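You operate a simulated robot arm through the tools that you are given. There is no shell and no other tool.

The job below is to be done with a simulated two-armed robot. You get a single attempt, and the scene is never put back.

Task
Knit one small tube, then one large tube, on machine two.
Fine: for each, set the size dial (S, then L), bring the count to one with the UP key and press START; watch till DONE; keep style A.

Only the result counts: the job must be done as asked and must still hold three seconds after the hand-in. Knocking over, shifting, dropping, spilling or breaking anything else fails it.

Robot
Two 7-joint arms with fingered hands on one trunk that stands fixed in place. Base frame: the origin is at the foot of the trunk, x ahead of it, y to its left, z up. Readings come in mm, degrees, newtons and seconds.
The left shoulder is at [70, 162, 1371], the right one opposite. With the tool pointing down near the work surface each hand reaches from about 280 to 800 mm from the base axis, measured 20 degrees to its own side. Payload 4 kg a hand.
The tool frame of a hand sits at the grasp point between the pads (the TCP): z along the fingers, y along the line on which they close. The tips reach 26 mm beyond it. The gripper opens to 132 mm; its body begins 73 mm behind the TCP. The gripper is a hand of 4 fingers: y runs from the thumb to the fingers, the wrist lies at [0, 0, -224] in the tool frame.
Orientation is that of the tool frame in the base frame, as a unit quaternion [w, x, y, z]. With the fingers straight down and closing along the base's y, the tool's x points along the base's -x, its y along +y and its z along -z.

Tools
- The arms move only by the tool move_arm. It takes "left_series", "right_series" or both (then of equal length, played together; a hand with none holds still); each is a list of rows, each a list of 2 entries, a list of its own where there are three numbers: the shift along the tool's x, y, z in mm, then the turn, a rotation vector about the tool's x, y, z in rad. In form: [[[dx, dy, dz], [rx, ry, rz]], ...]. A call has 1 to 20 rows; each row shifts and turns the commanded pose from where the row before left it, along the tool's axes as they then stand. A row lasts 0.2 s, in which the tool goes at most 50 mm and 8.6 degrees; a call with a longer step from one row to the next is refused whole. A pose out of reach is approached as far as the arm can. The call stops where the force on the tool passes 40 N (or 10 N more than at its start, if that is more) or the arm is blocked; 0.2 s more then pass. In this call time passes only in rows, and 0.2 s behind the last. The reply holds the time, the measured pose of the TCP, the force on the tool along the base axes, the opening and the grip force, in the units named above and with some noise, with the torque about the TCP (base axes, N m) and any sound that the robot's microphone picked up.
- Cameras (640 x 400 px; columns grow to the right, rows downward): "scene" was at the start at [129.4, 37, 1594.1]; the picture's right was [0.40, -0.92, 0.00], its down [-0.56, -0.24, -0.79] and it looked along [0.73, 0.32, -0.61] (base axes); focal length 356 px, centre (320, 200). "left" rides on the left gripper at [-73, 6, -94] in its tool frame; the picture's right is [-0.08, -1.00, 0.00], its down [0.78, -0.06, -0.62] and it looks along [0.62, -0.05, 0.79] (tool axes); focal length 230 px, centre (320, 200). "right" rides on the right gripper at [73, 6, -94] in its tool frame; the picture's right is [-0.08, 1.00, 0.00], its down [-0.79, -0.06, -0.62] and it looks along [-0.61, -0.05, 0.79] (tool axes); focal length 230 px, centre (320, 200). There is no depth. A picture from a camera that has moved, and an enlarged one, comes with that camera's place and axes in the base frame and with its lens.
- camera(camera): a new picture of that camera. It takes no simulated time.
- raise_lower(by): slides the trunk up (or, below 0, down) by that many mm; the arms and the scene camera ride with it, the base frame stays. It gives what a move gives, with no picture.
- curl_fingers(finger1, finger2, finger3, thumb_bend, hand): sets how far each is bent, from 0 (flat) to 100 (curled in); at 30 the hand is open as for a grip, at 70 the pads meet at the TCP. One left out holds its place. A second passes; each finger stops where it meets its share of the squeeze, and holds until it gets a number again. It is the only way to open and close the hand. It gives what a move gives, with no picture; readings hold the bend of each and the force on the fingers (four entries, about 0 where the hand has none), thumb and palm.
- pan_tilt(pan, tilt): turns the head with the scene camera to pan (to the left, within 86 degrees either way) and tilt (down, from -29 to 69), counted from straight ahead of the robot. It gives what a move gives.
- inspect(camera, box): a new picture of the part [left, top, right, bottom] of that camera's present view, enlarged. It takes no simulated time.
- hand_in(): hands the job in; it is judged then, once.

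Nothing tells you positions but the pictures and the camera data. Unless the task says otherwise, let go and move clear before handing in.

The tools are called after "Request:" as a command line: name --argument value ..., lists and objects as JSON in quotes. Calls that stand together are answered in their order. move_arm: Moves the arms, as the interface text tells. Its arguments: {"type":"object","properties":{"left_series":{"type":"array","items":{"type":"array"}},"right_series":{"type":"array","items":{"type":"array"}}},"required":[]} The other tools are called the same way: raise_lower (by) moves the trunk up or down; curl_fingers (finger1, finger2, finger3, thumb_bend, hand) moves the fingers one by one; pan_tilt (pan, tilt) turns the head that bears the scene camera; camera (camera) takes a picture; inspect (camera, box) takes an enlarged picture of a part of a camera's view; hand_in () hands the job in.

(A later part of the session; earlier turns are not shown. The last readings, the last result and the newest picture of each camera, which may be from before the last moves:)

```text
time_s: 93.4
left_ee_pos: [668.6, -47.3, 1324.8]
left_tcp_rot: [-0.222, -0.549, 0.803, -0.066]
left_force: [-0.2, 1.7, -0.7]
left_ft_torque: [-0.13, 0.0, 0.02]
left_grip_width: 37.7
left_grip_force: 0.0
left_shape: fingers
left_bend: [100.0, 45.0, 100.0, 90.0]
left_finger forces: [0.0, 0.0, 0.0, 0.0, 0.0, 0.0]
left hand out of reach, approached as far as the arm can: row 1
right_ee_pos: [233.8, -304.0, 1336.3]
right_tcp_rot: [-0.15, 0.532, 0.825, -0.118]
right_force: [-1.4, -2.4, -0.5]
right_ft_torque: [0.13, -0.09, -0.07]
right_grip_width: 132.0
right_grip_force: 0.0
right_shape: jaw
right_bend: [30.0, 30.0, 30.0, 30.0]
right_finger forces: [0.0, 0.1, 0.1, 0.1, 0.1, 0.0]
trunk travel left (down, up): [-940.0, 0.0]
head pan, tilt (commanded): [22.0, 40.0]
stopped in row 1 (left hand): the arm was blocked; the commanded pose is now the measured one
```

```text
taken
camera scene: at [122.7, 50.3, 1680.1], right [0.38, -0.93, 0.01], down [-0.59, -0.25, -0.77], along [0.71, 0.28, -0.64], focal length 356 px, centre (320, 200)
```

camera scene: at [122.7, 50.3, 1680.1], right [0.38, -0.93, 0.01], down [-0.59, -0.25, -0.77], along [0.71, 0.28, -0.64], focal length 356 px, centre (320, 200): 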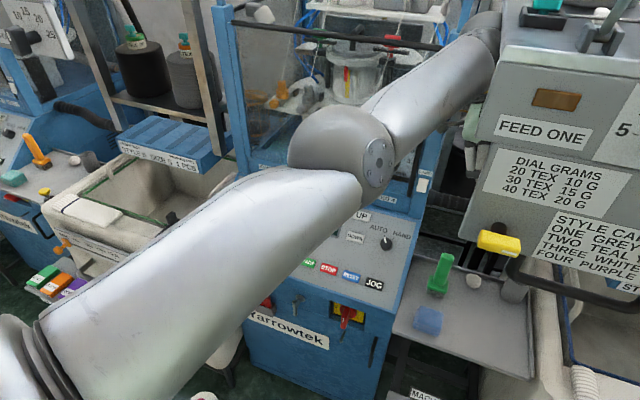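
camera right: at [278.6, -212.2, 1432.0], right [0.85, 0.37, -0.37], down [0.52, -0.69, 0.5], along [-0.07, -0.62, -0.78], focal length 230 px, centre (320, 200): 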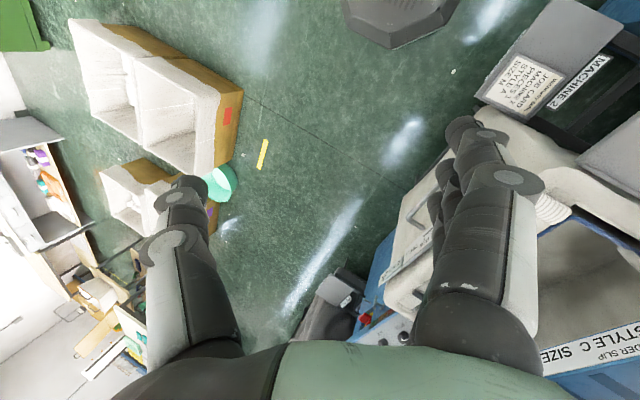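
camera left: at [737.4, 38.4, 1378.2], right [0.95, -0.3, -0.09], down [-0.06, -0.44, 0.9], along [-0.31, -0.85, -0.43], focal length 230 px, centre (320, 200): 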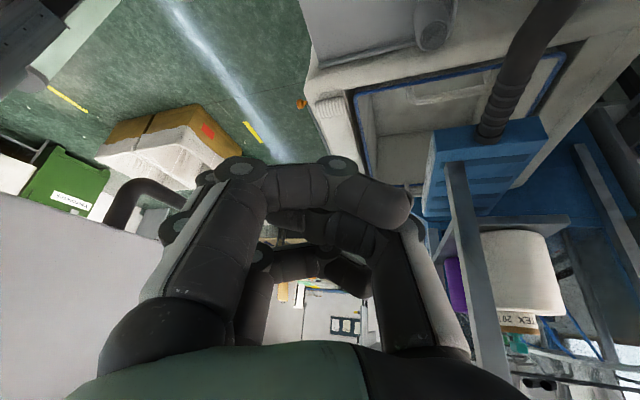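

I zoom in on the wrist to see what it is caught on.

Request:
inspect --camera "scene" --box '[380, 0, 560, 200]'

Request:
camera --camera "left"

Request:
camera --camera "right"

```text
2.00 times, centred on (470, 100) of scene
camera zoom: at [122.7, 50.3, 1680.1], right [0.38, -0.93, 0.01], down [-0.59, -0.25, -0.77], along [0.71, 0.28, -0.64], focal length 712 px, centre (20, 400)
```

zoom: 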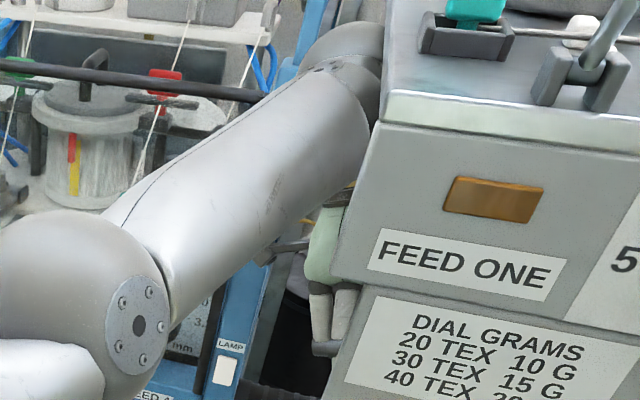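

```text
taken
camera left: at [712.5, 49.5, 1378.7], right [0.93, -0.32, -0.17], down [0.0, -0.48, 0.88], along [-0.36, -0.82, -0.45], focal length 230 px, centre (320, 200)
```

left: 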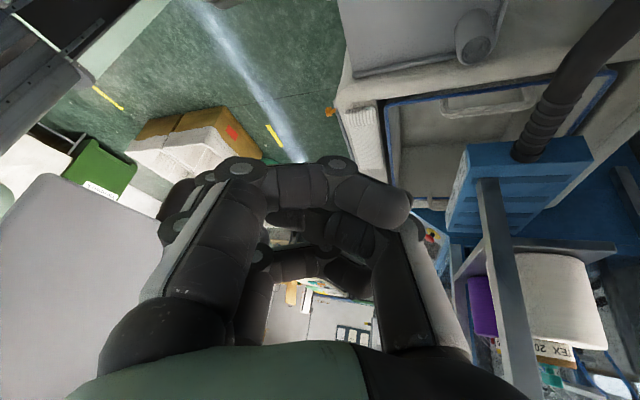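

```text
taken
camera right: at [246.4, -231.0, 1429.2], right [0.87, 0.33, -0.36], down [0.48, -0.72, 0.5], along [-0.1, -0.61, -0.79], focal length 230 px, centre (320, 200)
```

right: 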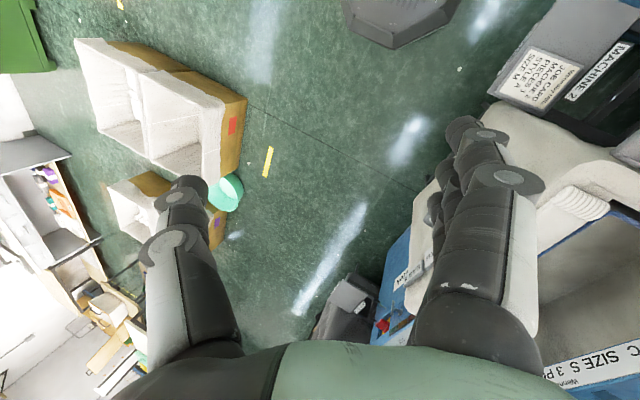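

The wrist rests against the cabinet's upper-left edge. I step it to the left in small steps again now that the body has crept back to its place.

Request:
move_arm --left_series '[[[-8.4, 3.7, -4], [0, 0, 0]], [[-8.4, 3.7, -4], [0, 0, 0]], [[-8.4, 3.7, -4], [0, 0, 0]]]'

Request:
inspect --camera "scene" --box '[380, 0, 560, 200]'

```text
time_s: 93.7
left_ee_pos: [670.8, -51.1, 1323.2]
left_tcp_rot: [-0.22, -0.546, 0.806, -0.064]
left_force: [0.9, -1.9, -0.8]
left_ft_torque: [0.03, 0.06, -0.06]
left_grip_width: 37.5
left_grip_force: 0.0
left_shape: fingers
left_bend: [100.0, 45.0, 100.0, 90.0]
left_finger forces: [0.1, 0.0, 0.0, 0.0, 0.1, 0.1]
right_ee_pos: [235.7, -306.7, 1336.3]
right_tcp_rot: [-0.15, 0.535, 0.823, -0.117]
right_force: [-1.0, -0.3, 0.3]
right_ft_torque: [0.08, 0.01, -0.05]
right_grip_width: 132.1
right_grip_force: 0.2
right_shape: jaw
right_bend: [30.0, 30.0, 30.0, 30.0]
right_finger forces: [0.1, 0.1, 0.1, 0.1, 0.0, 0.1]
trunk travel left (down, up): [-940.0, 0.0]
head pan, tilt (commanded): [22.0, 40.0]
stopped in row 1 (left hand): the arm was blocked; the commanded pose is now the measured one
```

```text
2.00 times, centred on (470, 100) of scene
camera zoom: at [124.2, 47.0, 1680.6], right [0.38, -0.93, 0.01], down [-0.59, -0.25, -0.77], along [0.71, 0.28, -0.64], focal length 712 px, centre (20, 400)
```

zoom: 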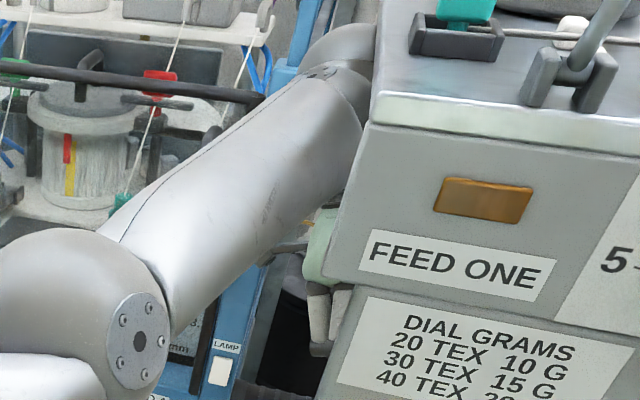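

The hand is folded back hard against its wrist limit, and the forearm lies between the window rod and the cabinet. I rotate the hand forward about the TCP, which both relieves the wrist and draws the wrist back.

Request:
move_arm --left_series '[[[0, 0, 0], [0.08, -0.065, 0]], [[0, 0, 0], [0.1, -0.082, 0]]]'

Request:
inspect --camera "scene" --box '[380, 0, 560, 200]'

```text
time_s: 94.4
left_ee_pos: [709.9, -28.8, 1316.5]
left_tcp_rot: [-0.134, -0.563, 0.811, -0.086]
left_force: [0.6, -2.2, 1.4]
left_ft_torque: [0.26, 0.06, -0.03]
left_grip_width: 37.7
left_grip_force: 0.1
left_shape: fingers
left_bend: [100.0, 45.0, 100.0, 90.0]
left_finger forces: [0.0, 0.0, 0.0, 0.0, 0.0, 0.2]
left hand out of reach, approached as far as the arm can: row 1, 2
right_ee_pos: [247.3, -280.5, 1342.4]
right_tcp_rot: [-0.162, 0.547, 0.81, -0.137]
right_force: [0.0, -0.8, -1.0]
right_ft_torque: [0.06, 0.03, -0.01]
right_grip_width: 132.3
right_grip_force: 0.2
right_shape: jaw
right_bend: [30.0, 30.0, 30.0, 30.0]
right_finger forces: [0.0, 0.0, 0.0, 0.0, 0.1, 0.0]
trunk travel left (down, up): [-940.0, 0.0]
head pan, tilt (commanded): [22.0, 40.0]
stopped in row 2 (left hand): the arm was blocked; the commanded pose is now the measured one
```

```text
2.00 times, centred on (470, 100) of scene
camera zoom: at [140.4, 74.1, 1678.3], right [0.39, -0.92, 0.02], down [-0.6, -0.27, -0.75], along [0.7, 0.28, -0.66], focal length 712 px, centre (20, 400)
```

zoom: 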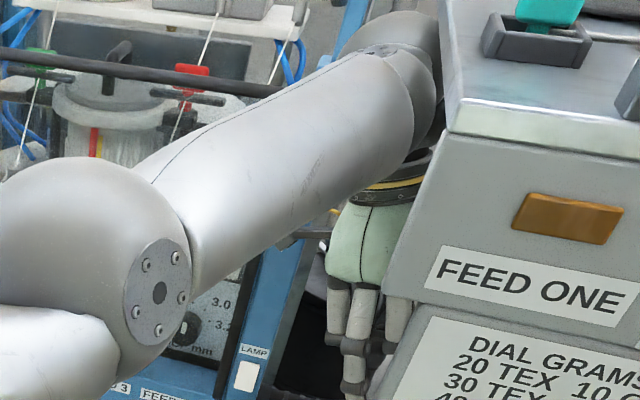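

Good: the hand has come out of hiding and hangs more freely. I continue the same rotation while drawing it back a little.

Request:
move_arm --left_series '[[[0.5, 15.8, 0], [0.1, -0.082, 0]], [[0.5, 15.8, 0], [0.1, -0.082, 0]]]'

Request:
inspect --camera "scene" --box '[340, 0, 560, 220]'

```text
time_s: 94.9
left_ee_pos: [747.2, -20.3, 1314.9]
left_tcp_rot: [-0.069, -0.581, 0.803, -0.118]
left_force: [-0.3, -0.2, -0.6]
left_ft_torque: [-0.01, 0.0, 0.0]
left_grip_width: 37.7
left_grip_force: 0.0
left_shape: fingers
left_bend: [100.0, 45.0, 100.0, 90.0]
left_finger forces: [0.0, 0.1, 0.0, 0.0, 0.0, 0.0]
left hand out of reach, approached as far as the arm can: row 1, 2
right_ee_pos: [251.9, -275.1, 1341.9]
right_tcp_rot: [-0.168, 0.555, 0.803, -0.142]
right_force: [-0.3, 1.4, 0.2]
right_ft_torque: [0.0, 0.04, 0.0]
right_grip_width: 131.8
right_grip_force: 0.0
right_shape: jaw
right_bend: [30.0, 30.0, 30.0, 30.0]
right_finger forces: [0.1, 0.0, 0.0, 0.0, 0.0, 0.0]
trunk travel left (down, up): [-940.0, 0.0]
head pan, tilt (commanded): [22.0, 40.0]
stopped in row 2 (left hand): the arm was blocked; the commanded pose is now the measured one
```

```text
1.82 times, centred on (450, 110) of scene
camera zoom: at [144.9, 75.9, 1676.8], right [0.4, -0.91, 0.02], down [-0.59, -0.28, -0.75], along [0.7, 0.29, -0.66], focal length 647 px, centre (84, 364)
```

zoom: 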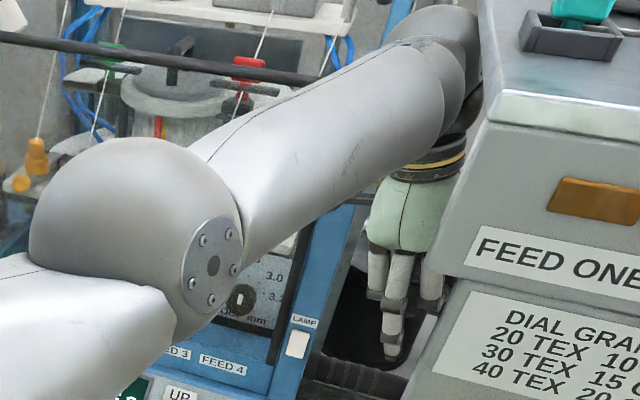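

The wrist itself has not moved yet, but its bend has eased. Now I try drawing the hand straight back in small steps without rotation.

Request:
move_arm --left_series '[[[0.8, 20.8, -2], [0, 0, 0]], [[0.8, 20.8, -2], [0, 0, 0]], [[0.8, 20.8, -2], [0, 0, 0]]]'

Request:
inspect --camera "scene" --box '[340, 0, 560, 220]'

```text
time_s: 95.3
left_ee_pos: [744.2, -28.0, 1314.7]
left_tcp_rot: [-0.074, -0.581, 0.801, -0.122]
left_force: [0.6, 0.9, -0.4]
left_ft_torque: [-0.06, -0.06, 0.01]
left_grip_width: 37.8
left_grip_force: 0.1
left_shape: fingers
left_bend: [100.0, 45.0, 100.0, 90.0]
left_finger forces: [0.0, 0.0, 0.0, 0.0, 0.0, 0.1]
left hand out of reach, approached as far as the arm can: row 1, 2
right_ee_pos: [243.9, -275.8, 1342.5]
right_tcp_rot: [-0.174, 0.568, 0.791, -0.145]
right_force: [0.5, 0.1, 0.4]
right_ft_torque: [-0.01, 0.01, 0.04]
right_grip_width: 132.0
right_grip_force: 0.1
right_shape: jaw
right_bend: [30.0, 30.0, 30.0, 30.0]
right_finger forces: [0.0, 0.0, 0.0, 0.0, 0.1, 0.1]
trunk travel left (down, up): [-940.0, 0.0]
head pan, tilt (commanded): [22.0, 40.0]
stopped in row 2 (left hand): the arm was blocked; the commanded pose is now the measured one
```

```text
1.82 times, centred on (450, 110) of scene
camera zoom: at [143.6, 75.2, 1676.3], right [0.4, -0.92, 0.02], down [-0.6, -0.27, -0.75], along [0.7, 0.29, -0.66], focal length 647 px, centre (84, 364)
```

zoom: 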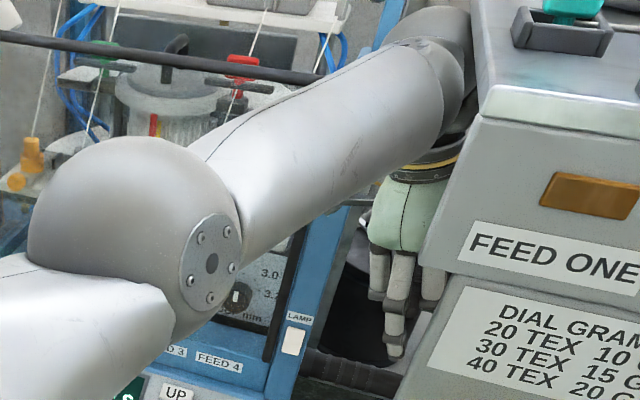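

Still held. I test a pure leftward step again in this new hand attitude.

Request:
move_arm --left_series '[[[-27, 9, 8], [0, 0, 0]], [[-27, 9, 8], [0, 0, 0]]]'

Request:
camera --camera "scene"

```text
time_s: 95.7
left_ee_pos: [731.0, -25.7, 1308.9]
left_tcp_rot: [-0.073, -0.569, 0.812, -0.104]
left_force: [-0.8, 0.0, -1.0]
left_ft_torque: [-0.03, -0.03, 0.0]
left_grip_width: 37.7
left_grip_force: 0.1
left_shape: fingers
left_bend: [100.0, 45.0, 100.0, 90.0]
left_finger forces: [0.0, 0.0, 0.0, 0.0, 0.1, 0.1]
right_ee_pos: [223.9, -284.2, 1346.3]
right_tcp_rot: [-0.172, 0.578, 0.786, -0.137]
right_force: [-0.2, 0.6, 0.1]
right_ft_torque: [-0.04, 0.03, 0.01]
right_grip_width: 132.0
right_grip_force: 0.3
right_shape: jaw
right_bend: [30.0, 30.0, 30.0, 30.0]
right_finger forces: [0.1, 0.0, 0.0, 0.0, 0.1, 0.0]
trunk travel left (down, up): [-940.0, 0.0]
head pan, tilt (commanded): [22.0, 40.0]
stopped in row 2 (left hand): the arm was blocked; the commanded pose is now the measured one
```

```text
taken
camera scene: at [124.1, 64.9, 1681.0], right [0.38, -0.92, 0.02], down [-0.59, -0.26, -0.76], along [0.71, 0.28, -0.65], focal length 356 px, centre (320, 200)
```

scene: 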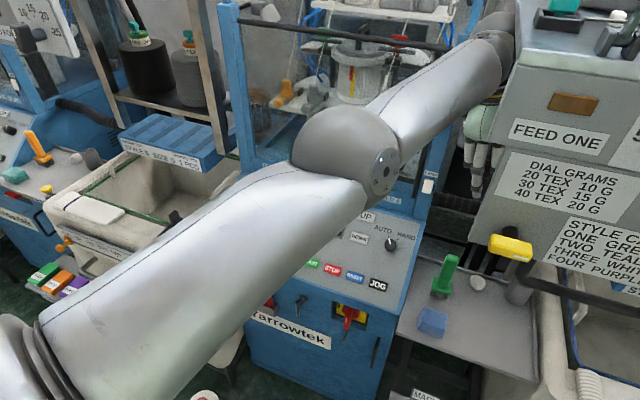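

The body shifts instead of the wrist, so the wrist is wedged. I try drawing it out along the forearm's own axis (back, left and down).

Request:
move_arm --left_series '[[[-3, 21, 18], [0, 0, 0]], [[-3, 21, 18], [0, 0, 0]]]'

Request:
inspect --camera "scene" --box '[340, 0, 560, 220]'

```text
time_s: 96.1
left_ee_pos: [730.3, -52.4, 1304.0]
left_tcp_rot: [-0.069, -0.568, 0.814, -0.1]
left_force: [-0.7, -0.8, -0.4]
left_ft_torque: [0.02, -0.03, 0.03]
left_grip_width: 37.7
left_grip_force: 0.1
left_shape: fingers
left_bend: [100.0, 45.0, 100.0, 90.0]
left_finger forces: [0.0, 0.1, 0.0, 0.0, 0.0, 0.0]
left hand out of reach, approached as far as the arm can: row 1
right_ee_pos: [222.8, -309.9, 1339.6]
right_tcp_rot: [-0.172, 0.581, 0.785, -0.127]
right_force: [0.4, -0.3, -1.2]
right_ft_torque: [0.0, 0.03, -0.02]
right_grip_width: 131.9
right_grip_force: 0.1
right_shape: jaw
right_bend: [30.0, 30.0, 30.0, 30.0]
right_finger forces: [0.1, 0.0, 0.0, 0.1, 0.1, 0.0]
trunk travel left (down, up): [-940.0, 0.0]
head pan, tilt (commanded): [22.0, 40.0]
stopped in row 1 (left hand): the arm was blocked; the commanded pose is now the measured one
```

```text
1.82 times, centred on (450, 110) of scene
camera zoom: at [122.4, 37.5, 1680.8], right [0.37, -0.93, 0.0], down [-0.59, -0.24, -0.77], along [0.71, 0.28, -0.64], focal length 647 px, centre (84, 364)
```

zoom: 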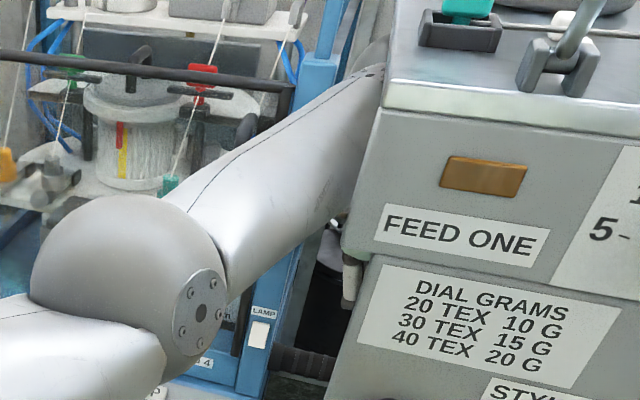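

The body is now practically back at its nominal position, so the arm's commands should match again. I try a leftward move once more.

Request:
move_arm --left_series '[[[-27, 9, 8], [0, 0, 0]], [[-27, 9, 8], [0, 0, 0]], [[-27, 9, 8], [0, 0, 0]]]'

Request:
inspect --camera "scene" --box '[340, 0, 560, 220]'

```text
time_s: 96.9
left_ee_pos: [732.7, 29.9, 1255.9]
left_tcp_rot: [-0.069, -0.571, 0.812, -0.097]
left_force: [0.5, 0.3, -0.1]
left_ft_torque: [-0.01, 0.03, 0.02]
left_grip_width: 37.8
left_grip_force: 0.1
left_shape: fingers
left_bend: [100.0, 45.0, 100.0, 90.0]
left_finger forces: [0.1, 0.0, 0.1, 0.1, 0.0, 0.1]
right_ee_pos: [230.3, -311.0, 1338.9]
right_tcp_rot: [-0.175, 0.578, 0.787, -0.129]
right_force: [-0.7, -0.5, -0.1]
right_ft_torque: [0.0, 0.03, 0.03]
right_grip_width: 131.8
right_grip_force: 0.0
right_shape: jaw
right_bend: [30.0, 30.0, 30.0, 30.0]
right_finger forces: [0.1, 0.0, 0.1, 0.0, 0.0, 0.0]
trunk travel left (down, up): [-940.0, 0.0]
head pan, tilt (commanded): [22.0, 40.0]
```

```text
1.82 times, centred on (450, 110) of scene
camera zoom: at [130.4, 33.7, 1680.4], right [0.37, -0.93, 0.0], down [-0.6, -0.24, -0.77], along [0.71, 0.29, -0.64], focal length 647 px, centre (84, 364)
```

zoom: 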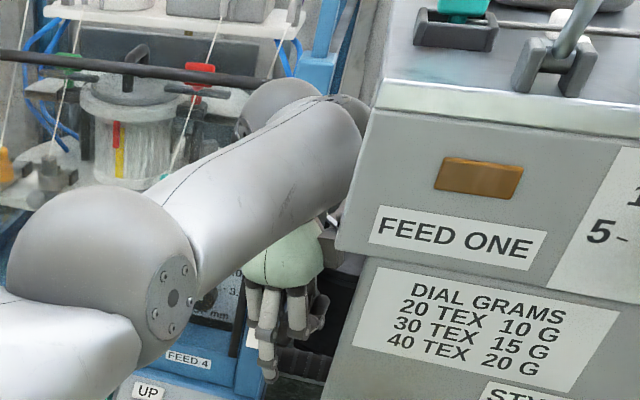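

The arm is free again, with the body back at its exact place. The arm is nearly straight now; before drawing the hand back I tilt it inward, as this earlier made the elbow rise rather than sink.

Request:
move_arm --left_series '[[[15, 42.3, 0], [-0.107, 0.038, -0.028]], [[15, 42.3, 0], [-0.107, 0.038, -0.028]], [[15, 42.3, 0], [-0.107, 0.038, -0.028]]]'

Request:
camera --camera "scene"

```text
time_s: 97.7
left_ee_pos: [655.2, 15.0, 1259.9]
left_tcp_rot: [-0.199, -0.579, 0.791, -0.004]
left_force: [-1.0, 0.3, -0.5]
left_ft_torque: [-0.08, -0.03, 0.02]
left_grip_width: 37.5
left_grip_force: 0.2
left_shape: fingers
left_bend: [100.0, 45.0, 100.0, 90.0]
left_finger forces: [0.0, 0.0, 0.1, 0.0, 0.0, 0.0]
left hand out of reach, approached as far as the arm can: row 2, 3
right_ee_pos: [228.6, -309.6, 1338.2]
right_tcp_rot: [-0.175, 0.579, 0.786, -0.129]
right_force: [0.0, -0.8, 0.0]
right_ft_torque: [-0.03, 0.03, 0.03]
right_grip_width: 132.0
right_grip_force: 0.1
right_shape: jaw
right_bend: [30.0, 30.0, 30.0, 30.0]
right_finger forces: [0.0, 0.0, 0.0, 0.0, 0.0, 0.1]
trunk travel left (down, up): [-940.0, 0.0]
head pan, tilt (commanded): [22.0, 40.0]
```

```text
taken
camera scene: at [130.6, 36.3, 1680.3], right [0.37, -0.93, 0.0], down [-0.6, -0.24, -0.77], along [0.71, 0.29, -0.64], focal length 356 px, centre (320, 200)
```

scene: 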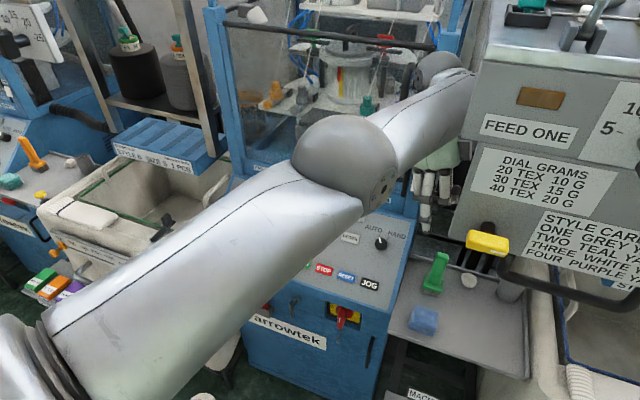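

I retract the wrist a little more with this inward tilt and watch the elbow.

Request:
move_arm --left_series '[[[2, 22, 4], [0, 0, 0]], [[2, 22, 4], [0, 0, 0]], [[2, 22, 4], [0, 0, 0]]]'

Request:
camera --camera "scene"

```text
time_s: 98.5
left_ee_pos: [653.9, 14.2, 1260.3]
left_tcp_rot: [-0.21, -0.579, 0.788, 0.004]
left_force: [-0.6, 0.3, -0.3]
left_ft_torque: [0.01, -0.02, 0.0]
left_grip_width: 37.7
left_grip_force: 0.0
left_shape: fingers
left_bend: [100.0, 45.0, 100.0, 90.0]
left_finger forces: [0.0, 0.1, 0.1, 0.0, 0.0, 0.0]
left hand out of reach, approached as far as the arm can: row 1, 2, 3
right_ee_pos: [227.6, -309.6, 1337.8]
right_tcp_rot: [-0.174, 0.578, 0.787, -0.128]
right_force: [0.0, -0.1, -0.3]
right_ft_torque: [-0.01, 0.01, 0.02]
right_grip_width: 132.0
right_grip_force: 0.1
right_shape: jaw
right_bend: [30.0, 30.0, 30.0, 30.0]
right_finger forces: [0.0, 0.1, 0.0, 0.0, 0.0, 0.1]
trunk travel left (down, up): [-940.0, 0.0]
head pan, tilt (commanded): [22.0, 40.0]
```

```text
taken
camera scene: at [128.9, 34.6, 1680.5], right [0.37, -0.93, 0.0], down [-0.6, -0.24, -0.77], along [0.71, 0.29, -0.64], focal length 356 px, centre (320, 200)
```

scene: 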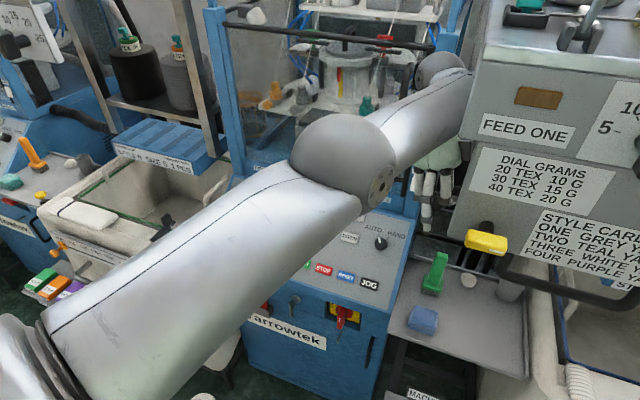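

The elbow joint actually bends toward the left side now, which suits reaching the panel. I turn the hand forward to face the panel (36° pitch, thumb up-slope) while moving left in front of the machine, well above the panel.

Request:
move_arm --left_series '[[[-23, -2, 3], [0.1054, -0.0674, 0.015]], [[-23, -2, 3], [0.1054, -0.0674, 0.015]], [[-23, -2, 3], [0.1054, -0.0674, 0.015]], [[-21, 1.5, 7], [0.1054, -0.0674, 0.015]]]'

Request:
camera --camera "scene"

```text
time_s: 99.5
left_ee_pos: [716.1, 70.6, 1241.4]
left_tcp_rot: [-0.007, -0.582, 0.809, -0.079]
left_force: [-0.1, 0.0, 1.2]
left_ft_torque: [0.0, 0.02, 0.02]
left_grip_width: 37.6
left_grip_force: 0.1
left_shape: fingers
left_bend: [100.0, 45.0, 100.0, 90.0]
left_finger forces: [0.1, 0.0, 0.0, 0.0, 0.0, 0.0]
left hand out of reach, approached as far as the arm can: row 3, 4
right_ee_pos: [228.3, -310.4, 1338.2]
right_tcp_rot: [-0.175, 0.578, 0.787, -0.128]
right_force: [0.4, 0.0, 0.2]
right_ft_torque: [0.0, 0.01, -0.01]
right_grip_width: 132.2
right_grip_force: 0.0
right_shape: jaw
right_bend: [30.0, 30.0, 30.0, 30.0]
right_finger forces: [0.0, 0.0, 0.1, 0.0, 0.0, 0.0]
trunk travel left (down, up): [-940.0, 0.0]
head pan, tilt (commanded): [22.0, 40.0]
```

```text
taken
camera scene: at [129.8, 35.1, 1680.4], right [0.37, -0.93, 0.0], down [-0.6, -0.24, -0.77], along [0.71, 0.29, -0.64], focal length 356 px, centre (320, 200)
```

scene: 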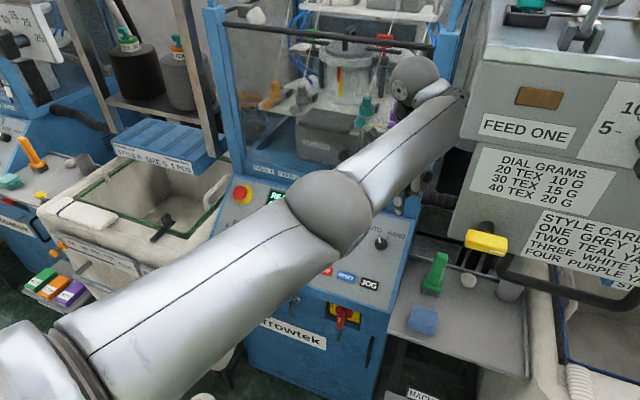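

The elbow tends downward, but for the actual press pose (pitch 45°, yaw about −65°) the wrist bend stays moderate. I pitch the hand forward while moving it left and down to a hover in front of UP.

Request:
move_arm --left_series '[[[-25, 11, 18], [0.101, -0.063, 0.027]], [[-24, 13, 18], [0.101, -0.063, 0.027]], [[-22, 16, 17], [0.101, -0.063, 0.027]], [[-20, 19, 17], [0.101, -0.063, 0.027]], [[-18, 22, 16], [0.101, -0.063, 0.027]], [[-16, 24, 16], [0.101, -0.063, 0.027]]]'

Request:
camera --camera "scene"

Request:
camera --camera "left"

```text
time_s: 101.0
left_ee_pos: [725.9, 306.8, 1137.4]
left_tcp_rot: [0.375, -0.501, 0.765, -0.152]
left_force: [-0.4, 1.0, 0.4]
left_ft_torque: [-0.02, -0.04, -0.03]
left_grip_width: 37.7
left_grip_force: 0.1
left_shape: fingers
left_bend: [100.0, 45.0, 100.0, 90.0]
left_finger forces: [0.0, 0.0, 0.0, 0.0, 0.0, 0.1]
left hand out of reach, approached as far as the arm can: row 1
right_ee_pos: [227.4, -308.2, 1338.6]
right_tcp_rot: [-0.174, 0.578, 0.787, -0.128]
right_force: [-0.7, -0.3, -0.3]
right_ft_torque: [-0.02, -0.04, 0.01]
right_grip_width: 132.2
right_grip_force: 0.0
right_shape: jaw
right_bend: [30.0, 30.0, 30.0, 30.0]
right_finger forces: [0.0, 0.0, 0.0, 0.0, 0.0, 0.1]
trunk travel left (down, up): [-940.0, 0.0]
head pan, tilt (commanded): [22.0, 40.0]
stopped in row 6 (left hand): the arm was blocked; the commanded pose is now the measured one
```

```text
taken
camera scene: at [128.8, 36.7, 1680.5], right [0.38, -0.93, 0.0], down [-0.6, -0.24, -0.77], along [0.71, 0.29, -0.64], focal length 356 px, centre (320, 200)
```

scene: 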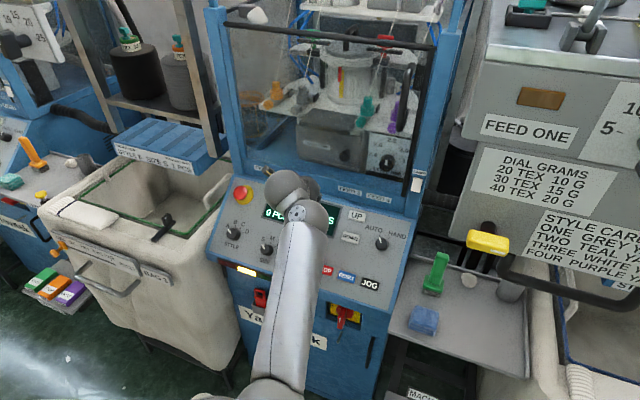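

```text
taken
camera left: at [669.8, 360.3, 1228.0], right [0.67, -0.38, 0.64], down [-0.58, -0.81, 0.12], along [0.47, -0.45, -0.76], focal length 230 px, centre (320, 200)
```

left: 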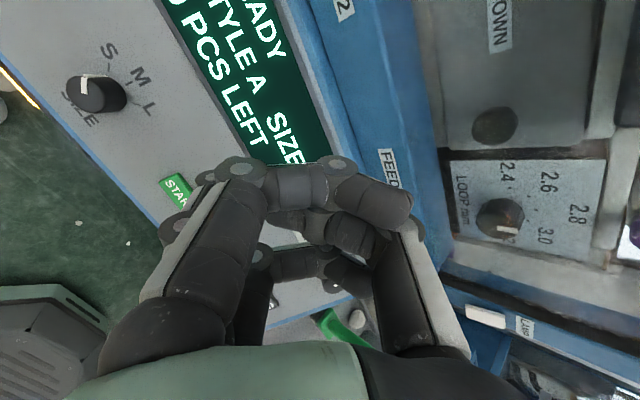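

The arm got pressed against its own torso with the elbow low, so y<300 is not reachable that way. I go back to the place and attitude from which the elbow flipped up earlier (about (565, 412, 1146)).

Request:
move_arm --left_series '[[[-12.3, 29.4, -21.6], [-0.006, 0.053, -0.042]], [[-12.3, 29.4, -21.6], [-0.006, 0.053, -0.042]], [[-12.3, 29.4, -21.6], [-0.006, 0.053, -0.042]], [[-12.3, 29.4, -21.6], [-0.006, 0.053, -0.042]], [[-12.3, 29.4, -21.6], [-0.006, 0.053, -0.042]]]'

Request:
camera --camera "scene"

```text
time_s: 102.2
left_ee_pos: [562.7, 412.6, 1141.0]
left_tcp_rot: [0.243, -0.558, 0.754, -0.246]
left_force: [0.6, 0.5, -0.5]
left_ft_torque: [-0.05, -0.01, 0.0]
left_grip_width: 37.7
left_grip_force: 0.0
left_shape: fingers
left_bend: [100.0, 45.0, 100.0, 90.0]
left_finger forces: [0.0, 0.0, 0.0, 0.0, 0.0, 0.0]
right_ee_pos: [226.2, -308.8, 1338.4]
right_tcp_rot: [-0.174, 0.578, 0.787, -0.129]
right_force: [0.0, 0.5, 0.1]
right_ft_torque: [-0.01, -0.05, 0.05]
right_grip_width: 131.9
right_grip_force: 0.1
right_shape: jaw
right_bend: [30.0, 30.0, 30.0, 30.0]
right_finger forces: [0.1, 0.1, 0.0, 0.1, 0.0, 0.1]
trunk travel left (down, up): [-940.0, 0.0]
head pan, tilt (commanded): [22.0, 40.0]
```

```text
taken
camera scene: at [127.1, 37.2, 1680.6], right [0.37, -0.93, 0.0], down [-0.6, -0.24, -0.77], along [0.71, 0.29, -0.64], focal length 356 px, centre (320, 200)
```

scene: 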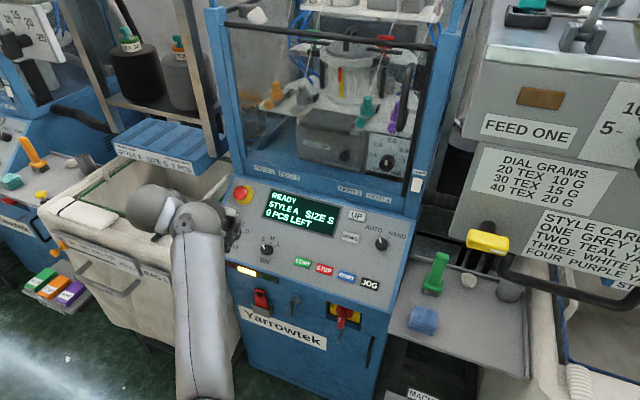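

Same state as before. I repeat the sequence that flipped the elbow up: raise the hand, then pitch it toward horizontal and beyond.

Request:
move_arm --left_series '[[[-0.7, -26.5, -28.7], [0, 0, 0]], [[-0.7, -26.5, -28.7], [0, 0, 0]], [[-0.7, -26.5, -28.7], [0, 0, 0]], [[-0.7, -26.5, -28.7], [0, 0, 0]], [[-0.7, -26.5, -28.7], [0, 0, 0]], [[0, 0, 0], [0.135, -0.036, 0.012]], [[0, 0, 0], [0.135, -0.036, 0.012]], [[0, 0, 0], [0.135, -0.036, 0.012]], [[0, 0, 0], [0.135, -0.036, 0.012]]]'

Request:
camera --camera "scene"

```text
time_s: 104.4
left_ee_pos: [560.2, 422.8, 1276.9]
left_tcp_rot: [0.462, -0.471, 0.657, -0.366]
left_force: [0.2, -0.2, 0.3]
left_ft_torque: [0.03, 0.0, 0.0]
left_grip_width: 37.9
left_grip_force: 0.1
left_shape: fingers
left_bend: [100.0, 45.0, 100.0, 90.0]
left_finger forces: [0.0, 0.0, 0.0, 0.0, 0.0, 0.0]
left hand out of reach, approached as far as the arm can: row 4, 5
right_ee_pos: [227.0, -313.2, 1337.4]
right_tcp_rot: [-0.176, 0.578, 0.787, -0.127]
right_force: [0.2, 0.5, -0.4]
right_ft_torque: [0.01, 0.03, 0.04]
right_grip_width: 132.0
right_grip_force: 0.1
right_shape: jaw
right_bend: [30.0, 30.0, 30.0, 30.0]
right_finger forces: [0.0, 0.1, 0.1, 0.0, 0.0, 0.0]
trunk travel left (down, up): [-940.0, 0.0]
head pan, tilt (commanded): [22.0, 40.0]
stopped in row 9 (left hand): the arm was blocked; the commanded pose is now the measured one
```

```text
taken
camera scene: at [129.0, 31.7, 1680.5], right [0.37, -0.93, 0.0], down [-0.6, -0.24, -0.77], along [0.71, 0.29, -0.64], focal length 356 px, centre (320, 200)
```

scene: 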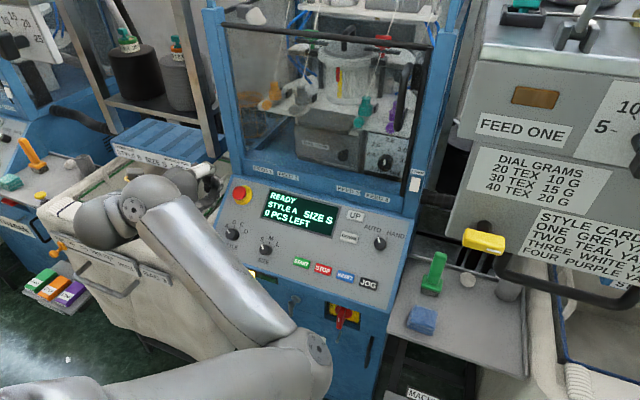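

Identical to the earlier state. Now the further pitch-up that flipped the elbow.

Request:
move_arm --left_series '[[[0, 0, 0], [0.124, -0.038, 0.005]], [[0, 0, 0], [0.124, -0.038, 0.005]], [[0, 0, 0], [0.124, -0.038, 0.005]], [[0, 0, 0], [0.124, -0.038, 0.005]]]'

Request:
camera --camera "scene"

```text
time_s: 105.4
left_ee_pos: [583.2, 395.9, 1289.1]
left_tcp_rot: [0.614, -0.363, 0.515, -0.475]
left_force: [-0.2, -0.6, 0.2]
left_ft_torque: [-0.02, -0.01, 0.01]
left_grip_width: 37.6
left_grip_force: 0.1
left_shape: fingers
left_bend: [100.0, 45.0, 100.0, 90.0]
left_finger forces: [0.0, 0.0, 0.0, 0.1, 0.0, 0.0]
left hand out of reach, approached as far as the arm can: row 4
right_ee_pos: [227.2, -309.7, 1338.5]
right_tcp_rot: [-0.174, 0.578, 0.787, -0.128]
right_force: [-0.3, -0.2, 0.6]
right_ft_torque: [0.0, 0.04, 0.03]
right_grip_width: 132.0
right_grip_force: 0.0
right_shape: jaw
right_bend: [30.0, 30.0, 30.0, 30.0]
right_finger forces: [0.1, 0.0, 0.0, 0.0, 0.1, 0.1]
trunk travel left (down, up): [-940.0, 0.0]
head pan, tilt (commanded): [22.0, 40.0]
```

```text
taken
camera scene: at [128.5, 35.4, 1680.4], right [0.37, -0.93, 0.0], down [-0.6, -0.24, -0.77], along [0.71, 0.29, -0.64], focal length 356 px, centre (320, 200)
```

scene: 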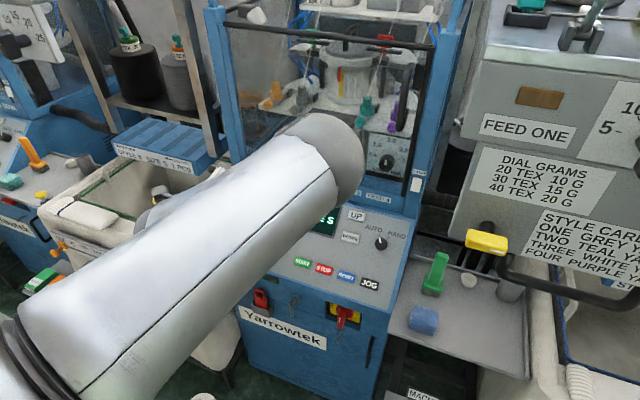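

The elbow is up again. I unroll the hand as before.

Request:
move_arm --left_series '[[[0, 0, 0], [0, 0, 0.131]], [[0, 0, 0], [0, 0, 0.131]], [[0, 0, 0], [0, 0, 0.131]], [[0, 0, 0], [0, 0, 0.131]], [[0, 0, 0], [0, 0, 0.131]], [[0, 0, 0], [0, 0, 0.131]], [[0, 0, 0], [0, 0, 0.131]], [[0, 0, 0], [0, 0, 0.131]], [[0, 0, 0], [0, 0, 0.131]]]'

Request:
camera --camera "scene"

```text
time_s: 107.4
left_ee_pos: [582.8, 396.1, 1289.7]
left_tcp_rot: [0.774, -0.016, 0.631, -0.052]
left_force: [-0.1, -0.5, -0.6]
left_ft_torque: [0.03, -0.01, 0.0]
left_grip_width: 37.5
left_grip_force: 0.1
left_shape: fingers
left_bend: [100.0, 45.0, 100.0, 90.0]
left_finger forces: [0.0, 0.0, 0.1, 0.0, 0.1, 0.0]
right_ee_pos: [225.9, -311.8, 1338.4]
right_tcp_rot: [-0.175, 0.578, 0.786, -0.128]
right_force: [0.5, 0.0, -0.7]
right_ft_torque: [0.01, 0.01, -0.01]
right_grip_width: 132.0
right_grip_force: 0.1
right_shape: jaw
right_bend: [30.0, 30.0, 30.0, 30.0]
right_finger forces: [0.0, 0.1, 0.0, 0.0, 0.1, 0.0]
trunk travel left (down, up): [-940.0, 0.0]
head pan, tilt (commanded): [22.0, 40.0]
```

```text
taken
camera scene: at [128.8, 34.1, 1680.5], right [0.37, -0.93, 0.0], down [-0.6, -0.24, -0.77], along [0.71, 0.29, -0.64], focal length 356 px, centre (320, 200)
```

scene: 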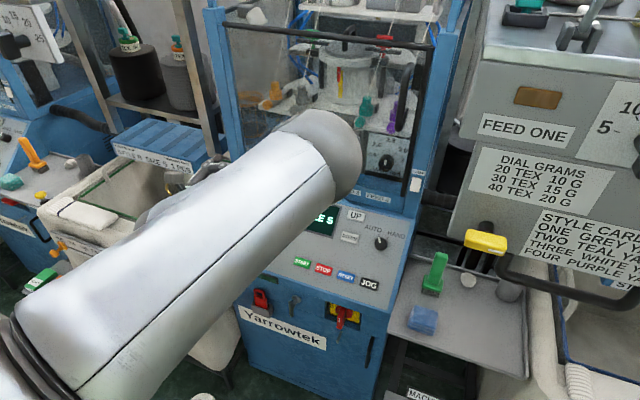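

Now, with the elbow up and the hand pointing forward, I raise the hand straight up to regain the posture it had at the start.

Request:
move_arm --left_series '[[[-40.6, -3.7, 8.5], [0, 0, 0]], [[-40.6, -3.7, 8.5], [0, 0, 0]], [[-40.6, -3.7, 8.5], [0, 0, 0]], [[-40.6, -3.7, 8.5], [0, 0, 0]]]'

Request:
camera --camera "scene"

```text
time_s: 108.4
left_ee_pos: [580.4, 405.0, 1451.4]
left_tcp_rot: [0.773, -0.022, 0.632, -0.051]
left_force: [0.5, 0.1, -0.4]
left_ft_torque: [-0.02, 0.0, 0.01]
left_grip_width: 37.8
left_grip_force: 0.1
left_shape: fingers
left_bend: [100.0, 45.0, 100.0, 90.0]
left_finger forces: [0.0, 0.1, 0.1, 0.0, 0.0, 0.0]
right_ee_pos: [224.0, -311.0, 1339.4]
right_tcp_rot: [-0.174, 0.578, 0.787, -0.127]
right_force: [0.3, 0.1, -0.6]
right_ft_torque: [0.03, -0.01, 0.02]
right_grip_width: 132.1
right_grip_force: 0.0
right_shape: jaw
right_bend: [30.0, 30.0, 30.0, 30.0]
right_finger forces: [0.0, 0.1, 0.0, 0.1, 0.1, 0.1]
trunk travel left (down, up): [-940.0, 0.0]
head pan, tilt (commanded): [22.0, 40.0]
```

```text
taken
camera scene: at [127.5, 34.1, 1680.5], right [0.37, -0.93, 0.0], down [-0.6, -0.24, -0.77], along [0.71, 0.29, -0.64], focal length 356 px, centre (320, 200)
```

scene: 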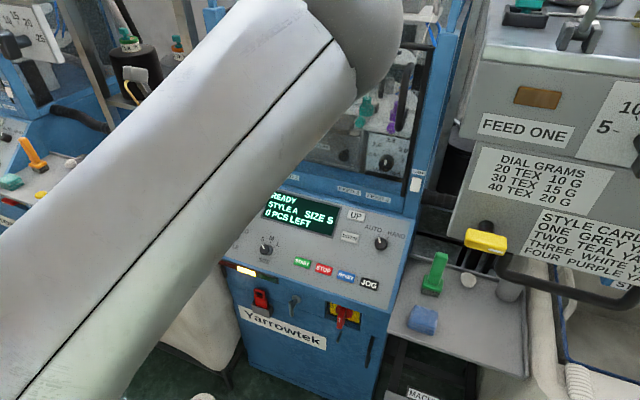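

The elbow is high now. I pitch the hand down step by step here.

Request:
move_arm --left_series '[[[0, 0, 0], [0, 0.131, 0]], [[0, 0, 0], [0, 0.131, 0]], [[0, 0, 0], [0, 0.131, 0]], [[0, 0, 0], [0, 0.131, 0]]]'

Request:
camera --camera "scene"

```text
time_s: 109.4
left_ee_pos: [588.0, 421.0, 1439.3]
left_tcp_rot: [0.584, -0.003, 0.81, -0.056]
left_force: [-0.3, 0.3, 0.8]
left_ft_torque: [0.01, 0.03, -0.06]
left_grip_width: 37.6
left_grip_force: 0.1
left_shape: fingers
left_bend: [100.0, 45.0, 100.0, 90.0]
left_finger forces: [0.1, 0.0, 0.1, 0.0, 0.1, 0.0]
left hand out of reach, approached as far as the arm can: row 4
right_ee_pos: [230.0, -310.6, 1337.9]
right_tcp_rot: [-0.175, 0.578, 0.787, -0.13]
right_force: [0.3, 0.1, 0.4]
right_ft_torque: [0.0, 0.01, -0.03]
right_grip_width: 131.8
right_grip_force: 0.0
right_shape: jaw
right_bend: [30.0, 30.0, 30.0, 30.0]
right_finger forces: [0.0, 0.1, 0.1, 0.1, 0.0, 0.1]
trunk travel left (down, up): [-940.0, 0.0]
head pan, tilt (commanded): [22.0, 40.0]
```

```text
taken
camera scene: at [130.6, 35.7, 1680.3], right [0.37, -0.93, 0.0], down [-0.6, -0.24, -0.77], along [0.71, 0.29, -0.64], focal length 356 px, centre (320, 200)
```

scene: 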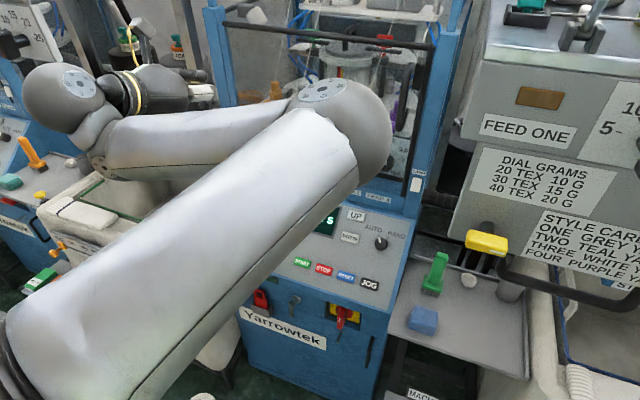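

The forearm now points left with the hand tilting down. I keep pitching down while letting the wrist rise, toward the original start posture.

Request:
move_arm --left_series '[[[-5, 0, 5], [0, 0.12, 0]], [[-5, 0, 5], [0, 0.12, 0]], [[-5, 0, 5], [0, 0.12, 0]], [[-5, 0, 5], [0, 0.12, 0]]]'

Request:
camera --camera "scene"

```text
time_s: 110.4
left_ee_pos: [619.6, 364.3, 1340.1]
left_tcp_rot: [0.373, 0.011, 0.926, -0.055]
left_force: [0.1, -0.4, -0.4]
left_ft_torque: [0.01, -0.01, 0.02]
left_grip_width: 37.7
left_grip_force: 0.1
left_shape: fingers
left_bend: [100.0, 45.0, 100.0, 90.0]
left_finger forces: [0.0, 0.0, 0.1, 0.0, 0.0, 0.0]
left hand out of reach, approached as far as the arm can: row 2, 3, 4
right_ee_pos: [225.6, -310.2, 1337.9]
right_tcp_rot: [-0.175, 0.577, 0.787, -0.127]
right_force: [0.1, 0.5, -0.4]
right_ft_torque: [0.01, 0.02, -0.01]
right_grip_width: 132.1
right_grip_force: 0.0
right_shape: jaw
right_bend: [30.0, 30.0, 30.0, 30.0]
right_finger forces: [0.1, 0.0, 0.0, 0.0, 0.1, 0.0]
trunk travel left (down, up): [-940.0, 0.0]
head pan, tilt (commanded): [22.0, 40.0]
```

```text
taken
camera scene: at [128.9, 34.1, 1680.5], right [0.37, -0.93, 0.0], down [-0.6, -0.24, -0.77], along [0.71, 0.29, -0.64], focal length 356 px, centre (320, 200)
```

scene: 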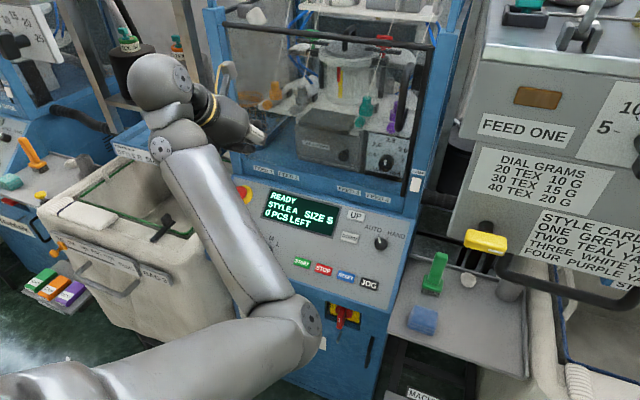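

The elbow flips because the wrist is bent the "wrong way" for a low elbow. I will straighten the wrist and bend it the other way: first I swing the hand up about the wrist (in free air) until it lines up with the forearm and a bit beyond.

Request:
move_arm --left_series '[[[-25, 14.7, -1.9], [-0.066, -0.112, 0]], [[-25, 14.7, -1.9], [-0.066, -0.112, 0]], [[-25, 14.7, -1.9], [-0.066, -0.112, 0]], [[-25, 14.7, -1.9], [-0.066, -0.112, 0]], [[-25, 14.7, -1.9], [-0.066, -0.112, 0]], [[-25, 14.7, -1.9], [-0.066, -0.112, 0]], [[-25, 14.7, -1.9], [-0.066, -0.112, 0]], [[-25, 14.7, -1.9], [-0.066, -0.112, 0]]]'

Request:
camera --camera "scene"

```text
time_s: 112.2
left_ee_pos: [666.1, 478.4, 1525.9]
left_tcp_rot: [0.725, -0.11, 0.655, 0.182]
left_force: [0.5, -0.3, 0.2]
left_ft_torque: [-0.01, 0.0, 0.0]
left_grip_width: 37.6
left_grip_force: 0.2
left_shape: fingers
left_bend: [100.0, 45.0, 100.0, 90.0]
left_finger forces: [0.0, 0.0, 0.0, 0.0, 0.1, 0.0]
right_ee_pos: [226.9, -311.3, 1338.6]
right_tcp_rot: [-0.175, 0.579, 0.786, -0.127]
right_force: [0.3, 0.0, -0.4]
right_ft_torque: [-0.01, -0.02, -0.01]
right_grip_width: 132.0
right_grip_force: 0.1
right_shape: jaw
right_bend: [30.0, 30.0, 30.0, 30.0]
right_finger forces: [0.0, 0.1, 0.0, 0.0, 0.1, 0.1]
trunk travel left (down, up): [-940.0, 0.0]
head pan, tilt (commanded): [22.0, 40.0]
```

```text
taken
camera scene: at [128.7, 34.1, 1680.5], right [0.37, -0.93, 0.0], down [-0.6, -0.24, -0.77], along [0.71, 0.29, -0.64], focal length 356 px, centre (320, 200)
```

scene: 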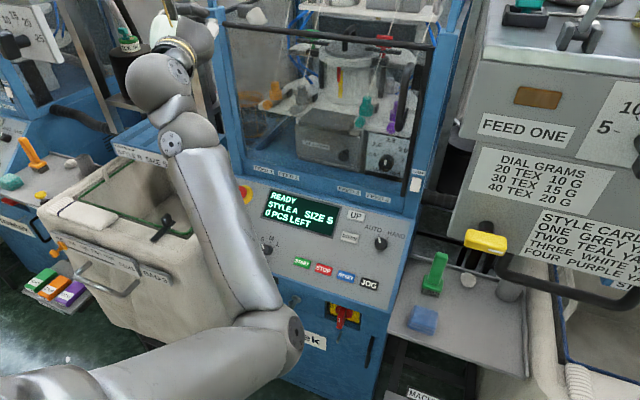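

That works cleanly, the wrist staying in place. I continue the swing until the hand is past the line of the forearm.

Request:
move_arm --left_series '[[[-25, 14.7, -1.9], [-0.066, -0.112, 0]], [[-25, 14.7, -1.9], [-0.066, -0.112, 0]], [[-25, 14.7, -1.9], [-0.066, -0.112, 0]], [[-25, 14.7, -1.9], [-0.066, -0.112, 0]], [[-25, 14.7, -1.9], [-0.066, -0.112, 0]], [[-25, 14.7, -1.9], [-0.066, -0.112, 0]], [[-25, 14.7, -1.9], [-0.066, -0.112, 0]], [[-25, 14.7, -1.9], [-0.066, -0.112, 0]], [[-25, 14.7, -1.9], [-0.066, -0.112, 0]], [[-25, 14.7, -1.9], [-0.066, -0.112, 0]], [[-25, 14.7, -1.9], [-0.066, -0.112, 0]], [[-25, 14.7, -1.9], [-0.066, -0.112, 0]]]'

Request:
camera --camera "scene"

```text
time_s: 114.8
left_ee_pos: [407.8, 470.7, 1699.3]
left_tcp_rot: [0.874, -0.227, -0.039, 0.428]
left_force: [0.0, 0.3, 0.5]
left_ft_torque: [-0.03, 0.01, 0.01]
left_grip_width: 37.7
left_grip_force: 0.0
left_shape: fingers
left_bend: [100.0, 45.0, 100.0, 90.0]
left_finger forces: [0.0, 0.0, 0.1, 0.0, 0.0, 0.1]
right_ee_pos: [227.1, -311.8, 1337.4]
right_tcp_rot: [-0.175, 0.578, 0.787, -0.128]
right_force: [0.8, 0.0, -0.3]
right_ft_torque: [-0.01, -0.01, 0.03]
right_grip_width: 131.8
right_grip_force: 0.0
right_shape: jaw
right_bend: [30.0, 30.0, 30.0, 30.0]
right_finger forces: [0.0, 0.0, 0.0, 0.1, 0.0, 0.0]
trunk travel left (down, up): [-940.0, 0.0]
head pan, tilt (commanded): [22.0, 40.0]
```

```text
taken
camera scene: at [128.8, 34.5, 1680.5], right [0.37, -0.93, 0.0], down [-0.6, -0.24, -0.77], along [0.71, 0.29, -0.64], focal length 356 px, centre (320, 200)
```

scene: 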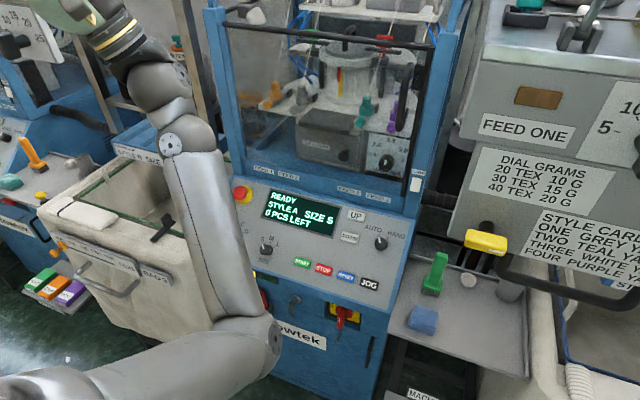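

The wrist is now bent past straight. Next I swing the hand around the forearm axis by 180° (a narrow cone, in free air) — first half.

Request:
move_arm --left_series '[[[-6.8, -12.9, -0.5], [0.0565, -0.0338, 0.1125]], [[-6.8, -12.9, -0.5], [0.0565, -0.0338, 0.1125]], [[-6.8, -12.9, -0.5], [0.0565, -0.0338, 0.1125]], [[-6.8, -12.9, -0.5], [0.0565, -0.0338, 0.1125]], [[-6.8, -12.9, -0.5], [0.0565, -0.0338, 0.1125]], [[-6.8, -12.9, -0.5], [0.0565, -0.0338, 0.1125]], [[-6.8, -12.9, -0.5], [0.0565, -0.0338, 0.1125]], [[-6.8, -12.9, -0.5], [0.0565, -0.0338, 0.1125]], [[-6.8, -12.9, -0.5], [0.0565, -0.0338, 0.1125]], [[-6.8, -12.9, -0.5], [0.0565, -0.0338, 0.1125]], [[-6.8, -12.9, -0.5], [0.0565, -0.0338, 0.1125]], [[-6.8, -12.9, -0.5], [0.0565, -0.0338, 0.1125]]]'

Request:
camera --camera "scene"

```text
time_s: 117.4
left_ee_pos: [544.2, 392.6, 1709.9]
left_tcp_rot: [0.421, 0.163, 0.083, 0.888]
left_force: [0.5, 0.0, -0.2]
left_ft_torque: [0.0, 0.01, 0.03]
left_grip_width: 37.8
left_grip_force: 0.1
left_shape: fingers
left_bend: [100.0, 45.0, 100.0, 90.0]
left_finger forces: [0.1, 0.1, 0.0, 0.1, 0.1, 0.0]
right_ee_pos: [228.0, -310.3, 1338.2]
right_tcp_rot: [-0.174, 0.578, 0.787, -0.128]
right_force: [-0.1, -0.4, -1.3]
right_ft_torque: [0.01, 0.0, 0.03]
right_grip_width: 132.1
right_grip_force: 0.1
right_shape: jaw
right_bend: [30.0, 30.0, 30.0, 30.0]
right_finger forces: [0.0, 0.0, 0.0, 0.0, 0.0, 0.0]
trunk travel left (down, up): [-940.0, 0.0]
head pan, tilt (commanded): [22.0, 40.0]
```

```text
taken
camera scene: at [128.7, 34.5, 1680.5], right [0.37, -0.93, 0.0], down [-0.6, -0.24, -0.77], along [0.71, 0.29, -0.64], focal length 356 px, centre (320, 200)
```

scene: 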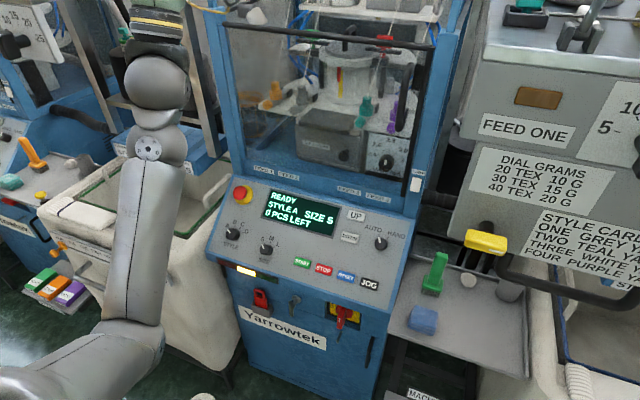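

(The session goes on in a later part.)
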